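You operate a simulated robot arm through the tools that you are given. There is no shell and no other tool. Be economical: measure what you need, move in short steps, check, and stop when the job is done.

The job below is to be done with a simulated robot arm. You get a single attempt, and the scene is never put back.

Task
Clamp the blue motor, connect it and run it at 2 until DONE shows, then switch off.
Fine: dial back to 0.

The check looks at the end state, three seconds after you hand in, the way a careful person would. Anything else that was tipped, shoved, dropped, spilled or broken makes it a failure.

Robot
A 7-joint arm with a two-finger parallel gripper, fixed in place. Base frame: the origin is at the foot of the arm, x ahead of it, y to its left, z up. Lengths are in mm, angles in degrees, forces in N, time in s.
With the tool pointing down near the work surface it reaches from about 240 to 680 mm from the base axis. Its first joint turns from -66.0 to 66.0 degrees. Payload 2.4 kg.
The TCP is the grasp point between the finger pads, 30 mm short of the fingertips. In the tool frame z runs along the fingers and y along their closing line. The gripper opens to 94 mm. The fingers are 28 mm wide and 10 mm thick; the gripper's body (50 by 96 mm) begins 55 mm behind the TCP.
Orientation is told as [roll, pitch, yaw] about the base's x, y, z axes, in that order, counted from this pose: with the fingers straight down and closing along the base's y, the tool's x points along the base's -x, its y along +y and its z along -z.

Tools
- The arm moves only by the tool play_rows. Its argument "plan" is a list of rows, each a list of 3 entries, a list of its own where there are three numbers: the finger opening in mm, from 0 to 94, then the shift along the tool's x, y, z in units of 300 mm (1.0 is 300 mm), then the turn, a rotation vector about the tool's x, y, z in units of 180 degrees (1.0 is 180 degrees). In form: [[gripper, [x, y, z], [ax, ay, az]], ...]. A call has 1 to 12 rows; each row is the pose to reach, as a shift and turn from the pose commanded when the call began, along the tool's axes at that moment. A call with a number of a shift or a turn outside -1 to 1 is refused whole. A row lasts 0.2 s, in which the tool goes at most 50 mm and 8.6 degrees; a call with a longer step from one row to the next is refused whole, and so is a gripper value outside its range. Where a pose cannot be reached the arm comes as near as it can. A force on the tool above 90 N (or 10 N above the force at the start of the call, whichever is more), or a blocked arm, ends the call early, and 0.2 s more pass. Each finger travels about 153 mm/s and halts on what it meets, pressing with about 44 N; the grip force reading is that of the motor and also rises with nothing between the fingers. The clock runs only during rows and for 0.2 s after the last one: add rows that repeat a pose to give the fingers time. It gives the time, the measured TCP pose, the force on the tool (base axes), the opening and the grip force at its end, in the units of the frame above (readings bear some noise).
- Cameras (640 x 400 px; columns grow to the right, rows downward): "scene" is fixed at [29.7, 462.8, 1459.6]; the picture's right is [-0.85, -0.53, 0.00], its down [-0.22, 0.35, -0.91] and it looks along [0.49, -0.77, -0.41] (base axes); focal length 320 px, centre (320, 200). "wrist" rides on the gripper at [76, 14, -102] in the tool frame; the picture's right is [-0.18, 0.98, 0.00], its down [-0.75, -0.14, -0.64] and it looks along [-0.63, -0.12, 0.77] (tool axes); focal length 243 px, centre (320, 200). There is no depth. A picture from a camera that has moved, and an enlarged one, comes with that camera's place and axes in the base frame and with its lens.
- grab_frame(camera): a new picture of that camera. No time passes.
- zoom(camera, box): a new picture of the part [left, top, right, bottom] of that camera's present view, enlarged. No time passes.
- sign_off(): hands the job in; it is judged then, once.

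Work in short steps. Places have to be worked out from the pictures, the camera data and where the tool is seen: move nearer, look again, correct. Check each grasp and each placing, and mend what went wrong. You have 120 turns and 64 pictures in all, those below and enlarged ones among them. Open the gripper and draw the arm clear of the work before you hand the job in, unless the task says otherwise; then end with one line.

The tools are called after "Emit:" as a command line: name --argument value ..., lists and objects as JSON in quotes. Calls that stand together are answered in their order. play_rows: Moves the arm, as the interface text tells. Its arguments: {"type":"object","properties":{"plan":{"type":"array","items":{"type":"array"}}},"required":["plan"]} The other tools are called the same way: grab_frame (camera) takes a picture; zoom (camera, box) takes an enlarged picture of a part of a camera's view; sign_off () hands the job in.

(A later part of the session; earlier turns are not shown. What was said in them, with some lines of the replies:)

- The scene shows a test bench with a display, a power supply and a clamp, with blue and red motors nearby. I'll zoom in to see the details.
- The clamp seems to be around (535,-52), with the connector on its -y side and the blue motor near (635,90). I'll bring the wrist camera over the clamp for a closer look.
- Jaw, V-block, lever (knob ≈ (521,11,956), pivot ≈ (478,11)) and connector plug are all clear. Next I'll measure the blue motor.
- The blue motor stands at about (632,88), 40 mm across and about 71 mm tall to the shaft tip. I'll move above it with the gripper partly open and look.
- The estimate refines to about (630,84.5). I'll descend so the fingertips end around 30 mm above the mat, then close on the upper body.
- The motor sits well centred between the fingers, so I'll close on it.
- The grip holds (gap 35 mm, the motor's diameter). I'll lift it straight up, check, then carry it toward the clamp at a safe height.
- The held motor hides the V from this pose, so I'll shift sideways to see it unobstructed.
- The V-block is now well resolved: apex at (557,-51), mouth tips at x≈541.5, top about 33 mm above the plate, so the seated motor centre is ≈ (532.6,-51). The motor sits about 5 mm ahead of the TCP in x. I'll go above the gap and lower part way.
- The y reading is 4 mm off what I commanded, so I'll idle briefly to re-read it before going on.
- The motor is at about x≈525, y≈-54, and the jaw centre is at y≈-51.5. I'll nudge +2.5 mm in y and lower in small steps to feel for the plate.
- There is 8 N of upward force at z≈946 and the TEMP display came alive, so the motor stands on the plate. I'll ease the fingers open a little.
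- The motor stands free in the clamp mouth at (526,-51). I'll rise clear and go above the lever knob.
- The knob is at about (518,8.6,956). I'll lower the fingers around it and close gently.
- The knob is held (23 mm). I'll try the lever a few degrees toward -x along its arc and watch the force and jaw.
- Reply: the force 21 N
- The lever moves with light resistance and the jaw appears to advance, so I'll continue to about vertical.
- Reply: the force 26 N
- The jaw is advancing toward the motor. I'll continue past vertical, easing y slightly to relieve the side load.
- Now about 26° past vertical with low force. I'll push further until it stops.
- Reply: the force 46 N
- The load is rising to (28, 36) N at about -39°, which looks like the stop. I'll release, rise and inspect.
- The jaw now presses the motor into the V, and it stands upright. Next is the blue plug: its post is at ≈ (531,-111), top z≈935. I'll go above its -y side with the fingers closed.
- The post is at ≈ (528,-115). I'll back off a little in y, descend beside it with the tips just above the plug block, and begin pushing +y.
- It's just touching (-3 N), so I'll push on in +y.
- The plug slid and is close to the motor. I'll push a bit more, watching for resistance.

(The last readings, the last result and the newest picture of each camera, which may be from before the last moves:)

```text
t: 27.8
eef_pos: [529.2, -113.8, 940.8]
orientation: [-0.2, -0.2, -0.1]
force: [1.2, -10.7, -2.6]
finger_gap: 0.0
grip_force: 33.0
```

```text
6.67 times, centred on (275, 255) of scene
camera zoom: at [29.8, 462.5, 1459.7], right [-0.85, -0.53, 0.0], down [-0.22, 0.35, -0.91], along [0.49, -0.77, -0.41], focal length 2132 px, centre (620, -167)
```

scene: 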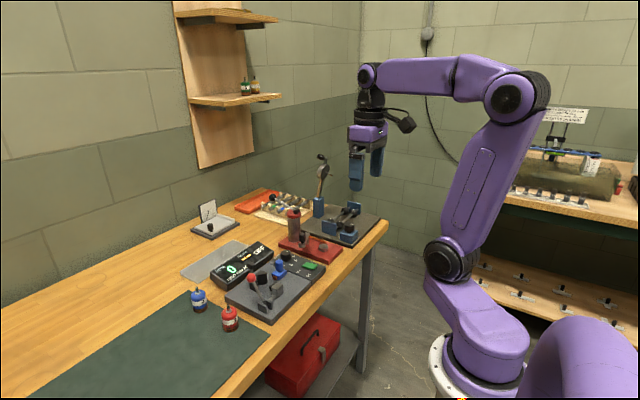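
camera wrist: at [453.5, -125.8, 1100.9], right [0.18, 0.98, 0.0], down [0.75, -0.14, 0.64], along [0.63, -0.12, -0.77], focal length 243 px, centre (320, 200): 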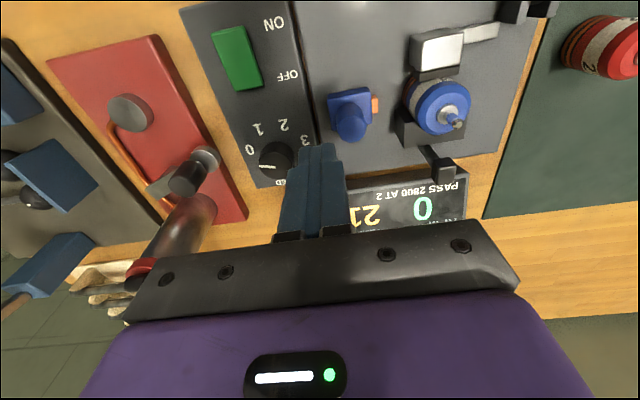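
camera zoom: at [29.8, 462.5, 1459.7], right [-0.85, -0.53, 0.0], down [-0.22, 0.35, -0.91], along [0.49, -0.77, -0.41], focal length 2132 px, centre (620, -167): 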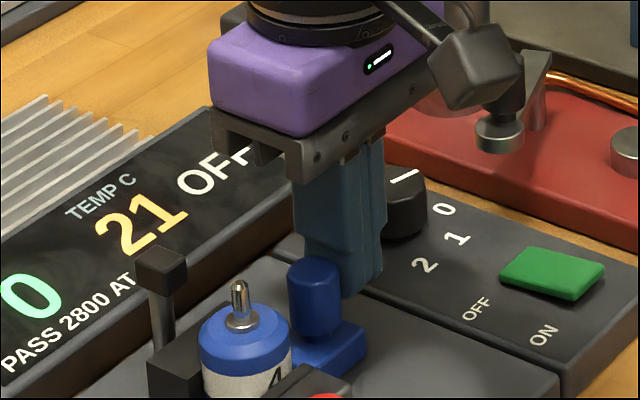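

It's against a stop at -11 N. I'll press slightly more to seat it, then back off and rise.

Emit:
play_rows --plan '[[0, [0, 0.01, 0], [0, 0, 0]], [0, [0, 0.015, 0], [0, 0, 0]], [0, [0, 0.015, 0], [0, 0, 0]]]'

Emit:
play_rows --plan '[[0, [0, -0.03, 0], [0, 0, 0]], [0, [0, -0.06, 0], [0, 0, 0]], [0, [0, -0.06, -0.12], [0, 0, 0]], [0, [0.0, -0.06, -0.25], [0, 0, 0]], [0, [0.1, -0.12, -0.25], [0, 0, 0]], [0, [0.1, -0.12, -0.25], [0, 0, 0]]]'

Emit:
grab_frame --camera "wrist"

Emit:
zoom --camera "scene" --box '[240, 225, 320, 285]'

```text
t: 28.6
eef_pos: [530.0, -113.0, 942.0]
orientation: [-0.2, -0.1, -0.4]
force: [2.4, -30.6, 0.9]
finger_gap: 0.0
grip_force: 32.9
```

```text
t: 30.0
eef_pos: [499.7, -143.6, 1018.3]
orientation: [0.1, 0.0, 0.0]
force: [0.2, -0.2, 0.2]
finger_gap: 0.2
grip_force: 33.0
```

```text
20 pictures are left
camera wrist: at [424.9, -130.4, 1120.7], right [0.18, 0.98, 0.0], down [0.75, -0.14, 0.64], along [0.63, -0.12, -0.77], focal length 243 px, centre (320, 200)
```

wrist: 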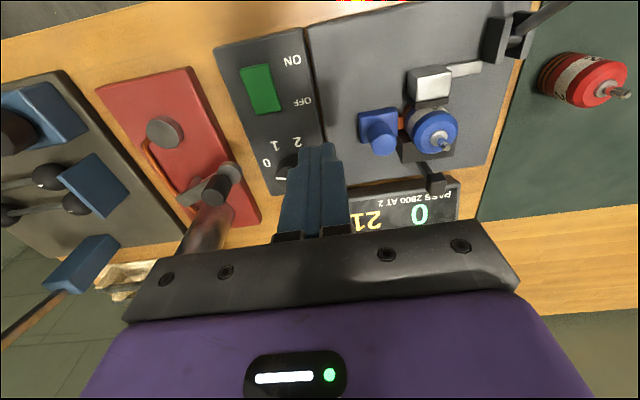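

```text
6.67 times, centred on (280, 255) of scene
camera zoom: at [29.7, 462.8, 1459.6], right [-0.85, -0.53, 0.0], down [-0.22, 0.35, -0.91], along [0.49, -0.77, -0.41], focal length 2132 px, centre (587, -167)
```

zoom: 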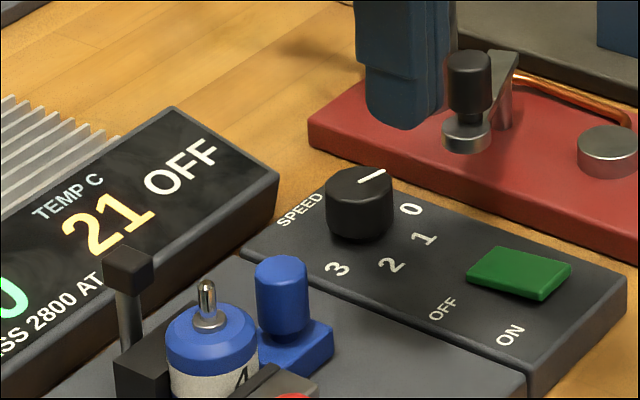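

The plug's contact now meets the motor's bands. Next I'll examine the switch and dial before touching them.

Emit:
zoom --camera "scene" --box '[280, 240, 330, 275]'

Emit:
zoom --camera "wrist" --box '[210, 30, 330, 210]'

```text
11.43 times, centred on (305, 258) of scene
camera zoom: at [29.7, 462.8, 1459.6], right [-0.85, -0.53, 0.0], down [-0.22, 0.35, -0.91], along [0.49, -0.77, -0.41], focal length 3654 px, centre (491, -457)
```

zoom: 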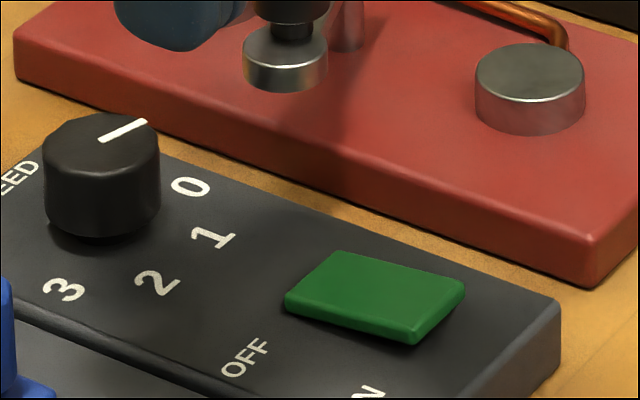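

```text
2.22 times, centred on (270, 120) of wrist
camera zoom: at [424.9, -130.4, 1120.7], right [0.18, 0.98, 0.0], down [0.75, -0.14, 0.64], along [0.63, -0.12, -0.77], focal length 539 px, centre (431, 378)
```

zoom: 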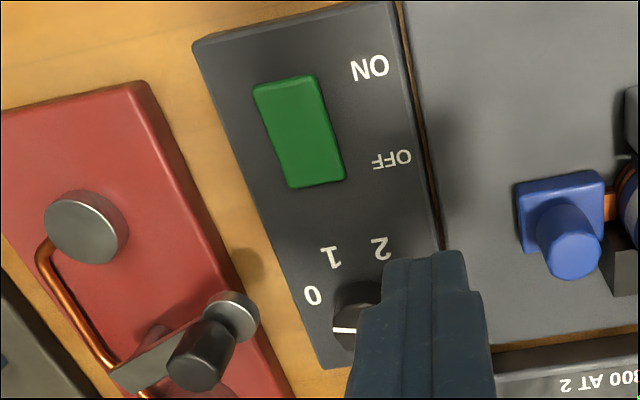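

The rocker's -x (ON) end is raised, at about x 460–468, y -194. I'll go over that end and descend to just above it.

Emit:
play_rows --plan '[[0, [0.06, -0.08, 0], [0, 0, 0]], [0, [0.126, -0.168, 0], [0, 0, 0]], [0, [0.126, -0.168, 0.12], [0, 0, 0]], [0, [0.126, -0.168, 0.24], [0, 0, 0]], [0, [0.126, -0.168, 0.285], [0, 0, 0]], [0, [0.126, -0.168, 0.285], [0, 0, 0]]]'

Emit:
zoom --camera "scene" --box '[270, 215, 340, 275]'

```text
t: 31.4
eef_pos: [461.8, -194.4, 931.0]
orientation: [0.0, -0.1, 0.0]
force: [0.7, -0.3, -0.6]
finger_gap: 0.1
grip_force: 33.2
```

```text
6.67 times, centred on (305, 245) of scene
camera zoom: at [29.7, 462.8, 1459.6], right [-0.85, -0.53, 0.0], down [-0.22, 0.35, -0.91], along [0.49, -0.77, -0.41], focal length 2132 px, centre (420, -100)
```

zoom: 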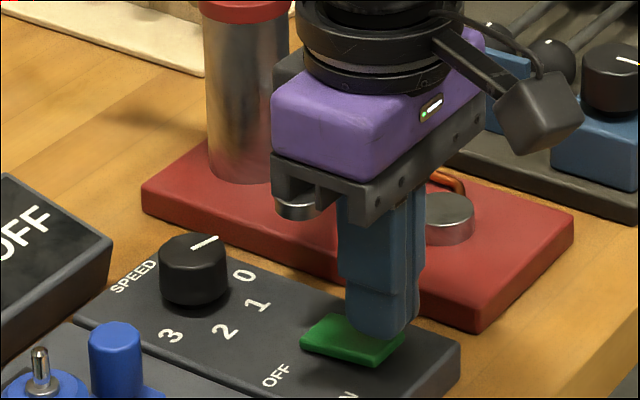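

The fingertips are right over the ON end. I'll press down in small steps.

Emit:
play_rows --plan '[[0, [0, 0, 0.012], [0, 0, 0]], [0, [0, 0, 0.024], [0, 0, 0]], [0, [0, 0, 0.032], [0, 0, 0]], [0, [0, 0, 0.04], [0, 0, 0]]]'

Emit:
grab_frame --camera "scene"

```text
t: 32.4
eef_pos: [460.9, -193.9, 920.2]
orientation: [0.0, -0.1, 0.0]
force: [-19.7, 7.3, 52.1]
finger_gap: 0.1
grip_force: 32.7
```

```text
15 pictures are left
```

scene: 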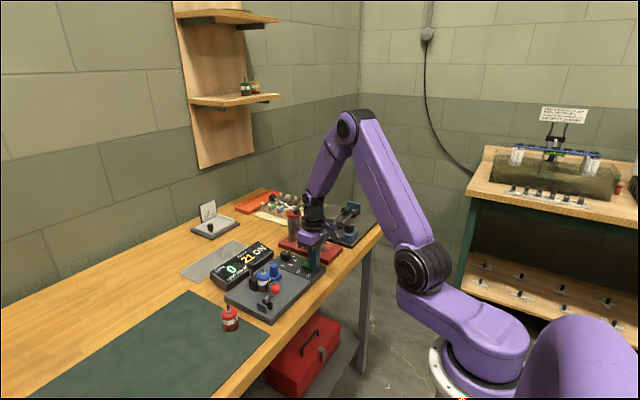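

The display shows ON. I'll rise and move near the dial with the gripper open to locate it precisely.

Emit:
play_rows --plan '[[0, [0, 0, -0.12], [0, 0, 0]], [20, [0, 0, -0.25], [0, 0, 0]], [45, [-0.12, 0.013, -0.25], [0, 0, 0]], [56, [-0.233, 0.027, -0.25], [0, 0, 0]], [56, [-0.233, 0.027, -0.25], [0, 0, 0]]]'

Emit:
grab_frame --camera "wrist"

```text
t: 33.6
eef_pos: [535.8, -186.6, 994.2]
orientation: [0.0, 0.0, 0.0]
force: [0.5, 0.5, 0.2]
finger_gap: 55.8
grip_force: 0.0
```

```text
14 pictures are left
camera wrist: at [460.7, -172.2, 1096.6], right [0.18, 0.98, 0.0], down [0.75, -0.14, 0.64], along [0.63, -0.12, -0.77], focal length 243 px, centre (320, 200)
```

wrist: 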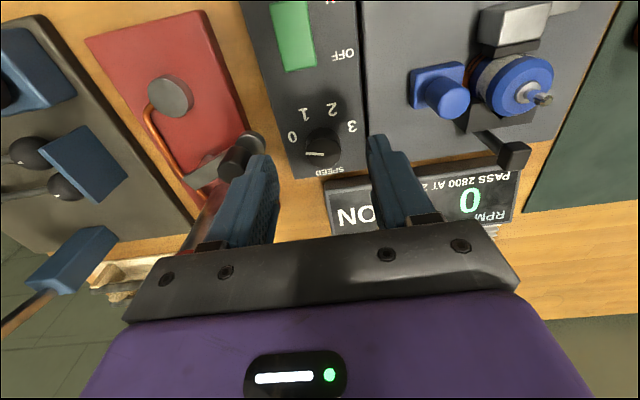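

The dial is at about (562,-188), top z≈905. I'll lower the fingers around it, stopping with the tips at ~892.

Emit:
play_rows --plan '[[50, [-0.088, -0.005, 0], [0, 0, 0]], [50, [-0.088, -0.005, 0.1], [0, 0, 0]], [50, [-0.088, -0.005, 0.18], [0, 0, 0]], [50, [-0.088, -0.005, 0.24], [0, 0, 0]], [50, [-0.088, -0.005, 0.24], [0, 0, 0]]]'

Emit:
zoom --camera "wrist" --box '[220, 100, 420, 260]'

Emit:
zoom --camera "scene" --box '[250, 225, 320, 285]'

```text
t: 34.8
eef_pos: [559.0, -186.7, 921.7]
orientation: [-0.1, 0.0, 0.0]
force: [0.5, 0.3, 0.0]
finger_gap: 50.0
grip_force: 0.0
```

```text
2.50 times, centred on (320, 180) of wrist
camera zoom: at [484.5, -173.4, 1024.4], right [0.18, 0.98, 0.0], down [0.75, -0.14, 0.64], along [0.63, -0.12, -0.77], focal length 606 px, centre (320, 250)
```

zoom: 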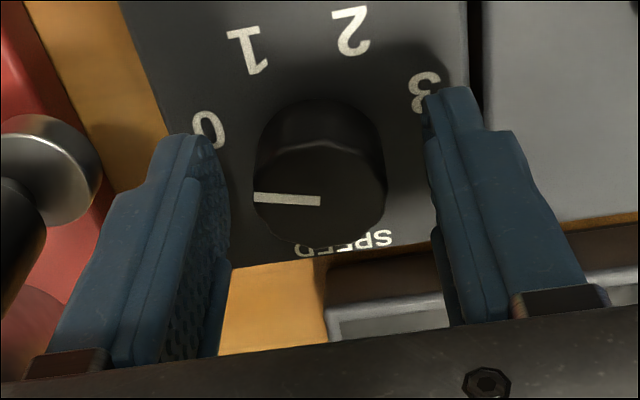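

```text
6.67 times, centred on (285, 255) of scene
camera zoom: at [29.7, 462.8, 1459.6], right [-0.85, -0.53, 0.0], down [-0.22, 0.35, -0.91], along [0.49, -0.77, -0.41], focal length 2132 px, centre (553, -167)
```

zoom: 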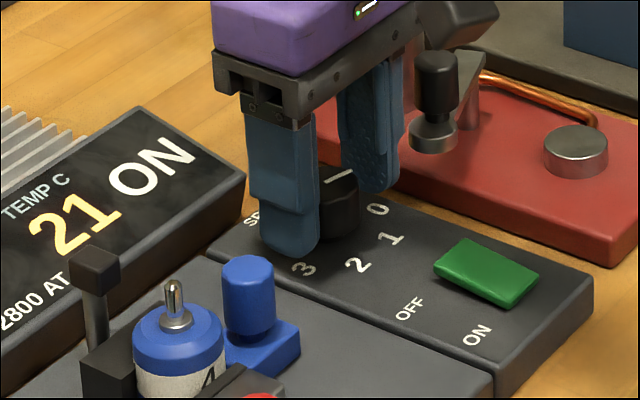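

The dial centre is (565,-188.5), and labels 0 to 2 span about 90° clockwise. I'll centre on it and grip.

Emit:
play_rows --plan '[[50, [-0.02, -0.006, 0], [0, 0, 0]], [50, [-0.02, -0.006, 0.005], [0, 0, 0]], [36, [-0.02, -0.006, 0.005], [0, 0, 0]], [24, [-0.02, -0.006, 0.005], [0, 0, 0]], [24, [-0.02, -0.006, 0.005], [0, 0, 0]]]'

Emit:
play_rows --plan '[[24, [0, 0, 0], [0, 0, 0.0455]], [24, [0, 0, 0], [0, 0, 0.091]], [24, [0, 0, 0], [0, 0, 0.1364]], [24, [0, 0, 0], [0, 0, 0.1818]], [24, [0, 0, 0], [0, 0, 0.2273]], [24, [0, 0, 0], [0, 0, 0.2727]]]'

Emit:
zoom --camera "wrist" --box '[220, 80, 420, 240]'

```text
t: 36.0
eef_pos: [566.1, -188.4, 922.0]
orientation: [0.0, -0.1, 0.1]
force: [-0.6, 1.7, -1.4]
finger_gap: 31.4
grip_force: 45.0
```

```text
t: 37.4
eef_pos: [564.6, -189.1, 921.2]
orientation: [0.0, 0.0, -49.4]
force: [-6.0, -0.6, -1.0]
finger_gap: 31.3
grip_force: 45.7
```

```text
2.50 times, centred on (320, 160) of wrist
camera zoom: at [526.7, -122.8, 1023.5], right [0.87, 0.5, 0.0], down [0.38, -0.66, 0.64], along [0.32, -0.56, -0.77], focal length 606 px, centre (320, 300)
```

zoom: 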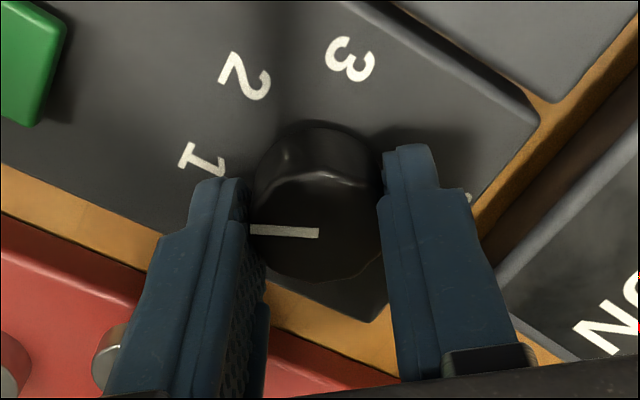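

The dial turns with the gripper (49° so far). I'll turn the remaining 41°.

Emit:
play_rows --plan '[[24, [0, 0, 0], [0, 0, 0.0455]], [24, [0, 0, 0], [0, 0, 0.091]], [24, [0, 0, 0], [0, 0, 0.1364]], [24, [0, 0, 0], [0, 0, 0.1818]], [24, [0, 0, 0], [0, 0, 0.2265]], [24, [0, 0, 0], [0, 0, 0.2265]]]'

Emit:
grab_frame --camera "wrist"

Emit:
zoom --camera "scene" --box '[200, 225, 320, 295]'

```text
t: 38.8
eef_pos: [563.2, -190.5, 921.1]
orientation: [-0.1, 0.1, -90.1]
force: [-23.7, -5.0, 9.8]
finger_gap: 31.5
grip_force: 45.1
```

```text
10 pictures are left
camera wrist: at [579.1, -114.3, 1023.4], right [0.98, -0.19, 0.0], down [-0.14, -0.75, 0.64], along [-0.12, -0.63, -0.77], focal length 243 px, centre (320, 200)
```

wrist: 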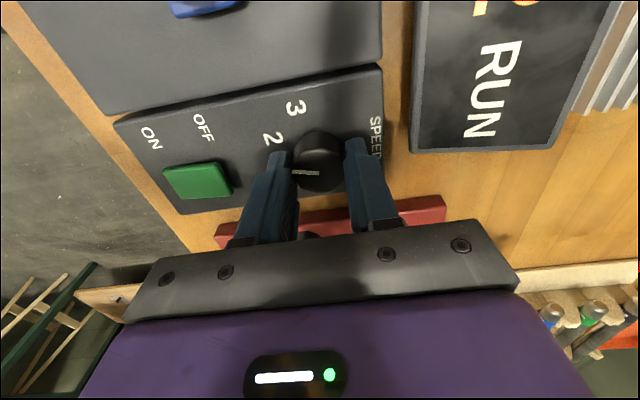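

```text
5.33 times, centred on (260, 260) of scene
camera zoom: at [28.9, 462.8, 1459.7], right [-0.85, -0.53, 0.0], down [-0.22, 0.35, -0.91], along [0.49, -0.77, -0.41], focal length 1705 px, centre (640, -120)
```

zoom: 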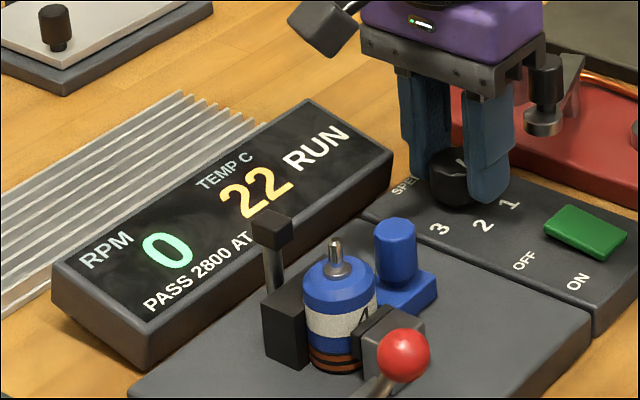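

The display shows RUN with the dial at 2. I'll release the dial, keep this yaw for the return, and hover over the OFF end of the rocker to wait for DONE.

Emit:
play_rows --plan '[[42, [0, 0, 0], [0, 0, 0]], [42, [0, 0, -0.1], [0, 0, 0]], [42, [0, 0, -0.22], [0, 0, 0]], [30, [-0.006, -0.12, -0.25], [0, 0, 0]], [10, [-0.012, -0.233, -0.2], [0, 0, 0]], [0, [-0.012, -0.233, -0.1], [0, 0, 0]], [0, [-0.012, -0.233, -0.037], [0, 0, 0]], [0, [-0.012, -0.233, -0.037], [0, 0, 0]]]'

Emit:
zoom --camera "scene" --box '[205, 225, 335, 295]'

```text
t: 40.6
eef_pos: [495.6, -194.0, 933.3]
orientation: [0.0, -0.1, -89.9]
force: [-0.9, 0.8, 0.1]
finger_gap: 0.3
grip_force: 33.1
```

```text
4.92 times, centred on (270, 260) of scene
camera zoom: at [29.7, 462.8, 1459.6], right [-0.85, -0.53, 0.0], down [-0.22, 0.35, -0.91], along [0.49, -0.77, -0.41], focal length 1574 px, centre (566, -95)
```

zoom: 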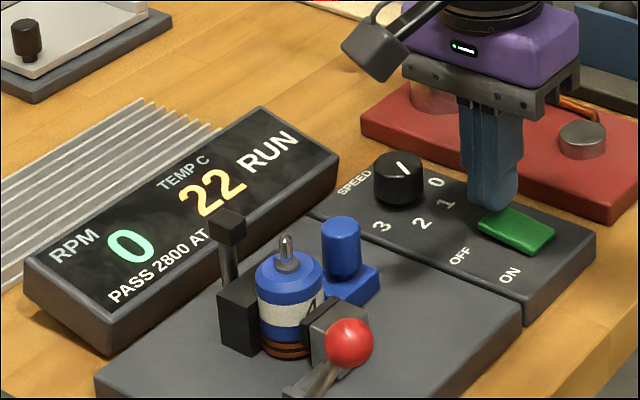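

The dial pointer looks odd, and RPM is still 0. I'll zoom in on it.

Emit:
zoom --camera "scene" --box '[275, 245, 315, 275]'

```text
13.33 times, centred on (295, 260) of scene
camera zoom: at [29.7, 462.8, 1459.6], right [-0.85, -0.53, 0.0], down [-0.22, 0.35, -0.91], along [0.49, -0.77, -0.41], focal length 4263 px, centre (653, -600)
```

zoom: 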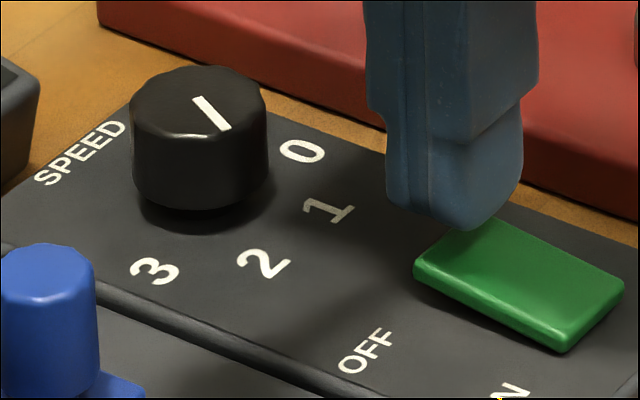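

The pointer sits exactly at 2 (158° against the label's 157.5°). I'll wait 2 s and look at the display.

Emit:
play_rows --plan '[[0, [0, 0, 0], [0, 0, 0]], [0, [0, 0, 0], [0, 0, 0]], [0, [0, 0, 0], [0, 0, 0]], [0, [0, 0, 0], [0, 0, 0]], [0, [0, 0, 0], [0, 0, 0]], [0, [0, 0, 0], [0, 0, 0]], [0, [0, 0, 0], [0, 0, 0]], [0, [0, 0, 0], [0, 0, 0]], [0, [0, 0, 0], [0, 0, 0]]]'

Emit:
zoom --camera "scene" --box '[205, 230, 300, 295]'

```text
t: 42.6
eef_pos: [496.4, -194.3, 932.2]
orientation: [0.0, 0.0, -89.9]
force: [-0.4, -0.2, -0.6]
finger_gap: 0.1
grip_force: 32.8
```

```text
6.15 times, centred on (252, 262) of scene
camera zoom: at [29.7, 462.8, 1459.6], right [-0.85, -0.53, 0.0], down [-0.22, 0.35, -0.91], along [0.49, -0.77, -0.41], focal length 1968 px, centre (735, -185)
```

zoom: 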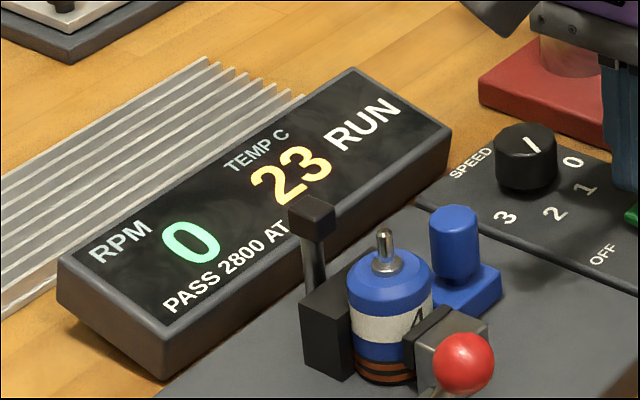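

The display still shows RUN, temperature creeping up and RPM 0, so this may be a slow test or a weak motor. I'll wait longer for DONE.

Emit:
play_rows --plan '[[0, [0, 0, 0], [0, 0, 0]], [0, [0, 0, 0], [0, 0, 0]], [0, [0, 0, 0], [0, 0, 0]], [0, [0, 0, 0], [0, 0, 0]], [0, [0, 0, 0], [0, 0, 0]], [0, [0, 0, 0], [0, 0, 0]], [0, [0, 0, 0], [0, 0, 0]], [0, [0, 0, 0], [0, 0, 0]], [0, [0, 0, 0], [0, 0, 0]], [0, [0, 0, 0], [0, 0, 0]], [0, [0, 0, 0], [0, 0, 0]], [0, [0, 0, 0], [0, 0, 0]]]'

Emit:
play_rows --plan '[[0, [0, 0, 0], [0, 0, 0]], [0, [0, 0, 0], [0, 0, 0]], [0, [0, 0, 0], [0, 0, 0]], [0, [0, 0, 0], [0, 0, 0]], [0, [0, 0, 0], [0, 0, 0]], [0, [0, 0, 0], [0, 0, 0]], [0, [0, 0, 0], [0, 0, 0]], [0, [0, 0, 0], [0, 0, 0]]]'

Emit:
zoom --camera "scene" --box '[205, 230, 325, 295]'

```text
t: 45.2
eef_pos: [494.3, -194.1, 932.1]
orientation: [0.1, 0.1, -89.9]
force: [0.4, 0.2, -0.4]
finger_gap: 0.0
grip_force: 33.2
```

```text
t: 47.0
eef_pos: [495.2, -194.5, 931.0]
orientation: [0.0, 0.1, -89.9]
force: [-1.0, -0.1, -0.4]
finger_gap: 0.0
grip_force: 32.6
```

```text
5.33 times, centred on (265, 262) of scene
camera zoom: at [29.7, 462.8, 1459.6], right [-0.85, -0.53, 0.0], down [-0.22, 0.35, -0.91], along [0.49, -0.77, -0.41], focal length 1705 px, centre (613, -133)
```

zoom: 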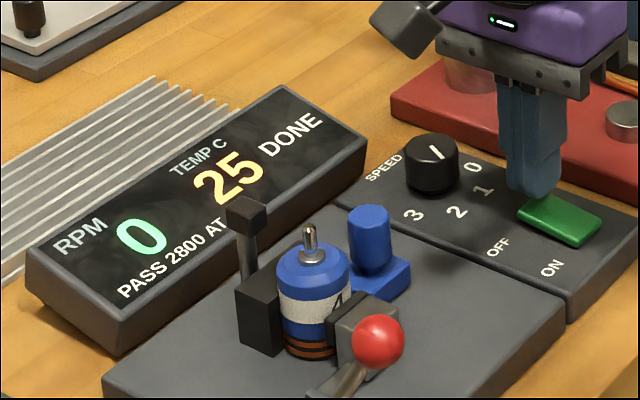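

DONE shows, with RPM reading 0 throughout. Now I'll press the OFF end.

Emit:
play_rows --plan '[[0, [0, 0, 0.012], [0, 0, 0]], [0, [0, 0, 0.024], [0, 0, 0]], [0, [0, 0, 0.032], [0, 0, 0]], [0, [0, 0, 0.04], [0, 0, 0]]]'

Emit:
zoom --camera "scene" --box '[205, 230, 325, 295]'

```text
t: 48.0
eef_pos: [494.0, -192.9, 920.9]
orientation: [0.1, 0.0, -89.9]
force: [-5.3, 1.5, 22.6]
finger_gap: 0.0
grip_force: 33.4
```

```text
5.33 times, centred on (265, 262) of scene
camera zoom: at [29.2, 463.0, 1459.6], right [-0.85, -0.53, 0.0], down [-0.22, 0.35, -0.91], along [0.49, -0.77, -0.41], focal length 1705 px, centre (613, -133)
```

zoom: 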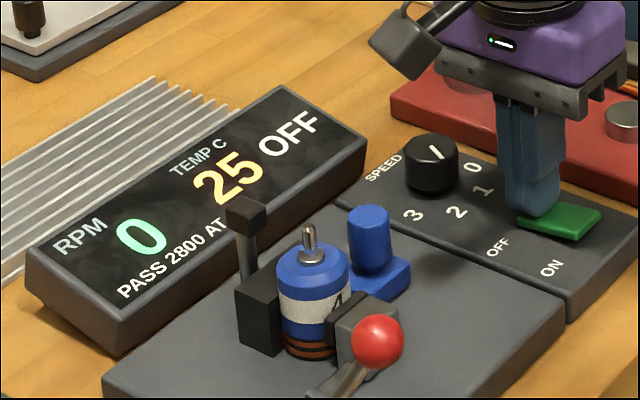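

The display shows OFF. I'll return to the dial at the same yaw and lower around it.

Emit:
play_rows --plan '[[0, [0, 0, -0.12], [0, 0, 0]], [10, [0, 0, -0.23], [0, 0, 0]], [44, [0.006, 0.12, -0.23], [0, 0, 0]], [44, [0.012, 0.235, -0.23], [0, 0, 0]], [44, [0.012, 0.235, -0.23], [0, 0, 0]], [44, [0.012, 0.235, -0.12], [0, 0, 0]], [44, [0.012, 0.235, -0.003], [0, 0, 0]], [44, [0.012, 0.235, -0.003], [0, 0, 0]]]'

```text
t: 49.8
eef_pos: [565.1, -188.9, 920.3]
orientation: [0.1, 0.0, -89.9]
force: [0.2, -0.2, -0.3]
finger_gap: 44.3
grip_force: 0.1
```

I'm positioned around the dial, so I'll grip it and turn it back, first 50° and then the rest.

Emit:
play_rows --plan '[[34, [0, 0, 0], [0, 0, 0]], [24, [0, 0, 0], [0, 0, 0]], [24, [0, 0, 0], [0, 0, 0]], [24, [0, 0, 0], [0, 0, -0.0455]], [24, [0, 0, 0], [0, 0, -0.091]], [24, [0, 0, 0], [0, 0, -0.1364]], [24, [0, 0, 0], [0, 0, -0.1818]], [24, [0, 0, 0], [0, 0, -0.2273]], [24, [0, 0, 0], [0, 0, -0.2727]]]'

Emit:
play_rows --plan '[[24, [0, 0, 0], [0, 0, -0.0455]], [24, [0, 0, 0], [0, 0, -0.091]], [24, [0, 0, 0], [0, 0, -0.1364]], [24, [0, 0, 0], [0, 0, -0.1818]], [24, [0, 0, 0], [0, 0, -0.2273]], [24, [0, 0, 0], [0, 0, -0.2273]]]'

```text
t: 51.8
eef_pos: [564.4, -188.7, 919.4]
orientation: [-0.1, 0.4, -40.7]
force: [-22.5, 1.5, -4.9]
finger_gap: 31.1
grip_force: 45.3
```

```text
t: 53.2
eef_pos: [563.8, -189.0, 919.2]
orientation: [0.0, 0.3, 0.3]
force: [-13.3, -0.6, -16.6]
finger_gap: 31.0
grip_force: 44.3
```

The gripper is back at yaw 0 with the dial. I'll release, rise clear and check.

Emit:
play_rows --plan '[[44, [0, 0, 0], [0, 0, 0]], [46, [0, 0, 0], [0, 0, 0]], [46, [0, 0, -0.12], [0, 0, 0]], [46, [0, 0, -0.27], [0, 0, 0]], [60, [0.1, 0, -0.4], [0, 0, 0]], [60, [0.22, 0, -0.5], [0, 0, 0]], [60, [0.22, 0, -0.5], [0, 0, 0]]]'

Emit:
zoom --camera "scene" --box '[205, 225, 335, 300]'

Emit:
zoom --camera "scene" --box '[275, 245, 315, 275]'

```text
t: 54.8
eef_pos: [497.2, -189.3, 1073.1]
orientation: [0.0, 0.0, 0.2]
force: [0.7, -0.1, -0.8]
finger_gap: 60.1
grip_force: 0.0
```

```text
4.92 times, centred on (270, 262) of scene
camera zoom: at [29.7, 462.8, 1459.6], right [-0.85, -0.53, 0.0], down [-0.22, 0.35, -0.91], along [0.49, -0.77, -0.41], focal length 1574 px, centre (566, -108)
```

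zoom: 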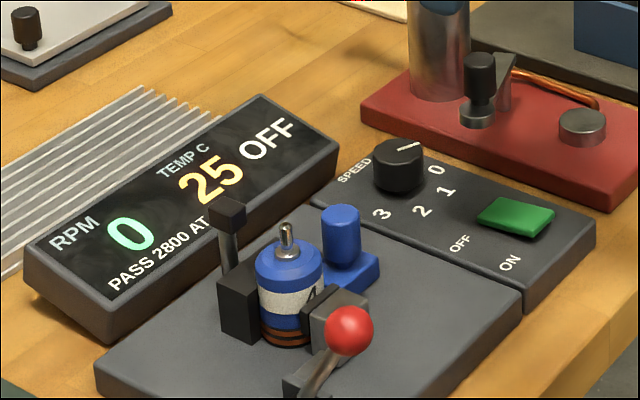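

```text
13.33 times, centred on (295, 260) of scene
camera zoom: at [29.7, 462.8, 1459.6], right [-0.85, -0.53, 0.0], down [-0.22, 0.35, -0.91], along [0.49, -0.77, -0.41], focal length 4263 px, centre (653, -600)
```

zoom: 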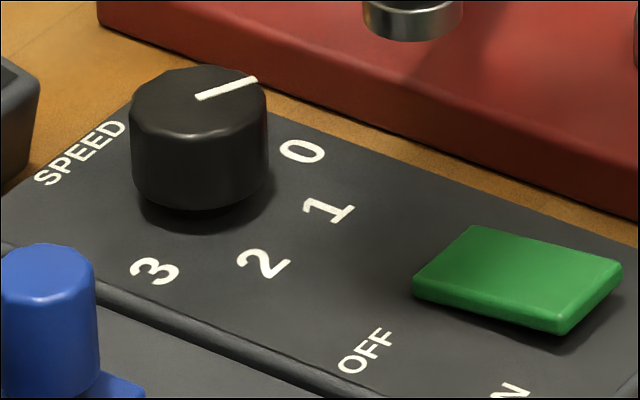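

The switch is off, the dial points at 0 as it did at the start, and the motor is still clamped and connected. The arm is clear, so I'm handing in.

Emit:
sign_off

```text
The job is handed in.
```

The blue motor was clamped, connected and run at 2 until DONE showed, then switched off and the dial turned back to 0; RPM read 0 every time I looked (pass mark 2800 at 2), so the motor may not have turned.
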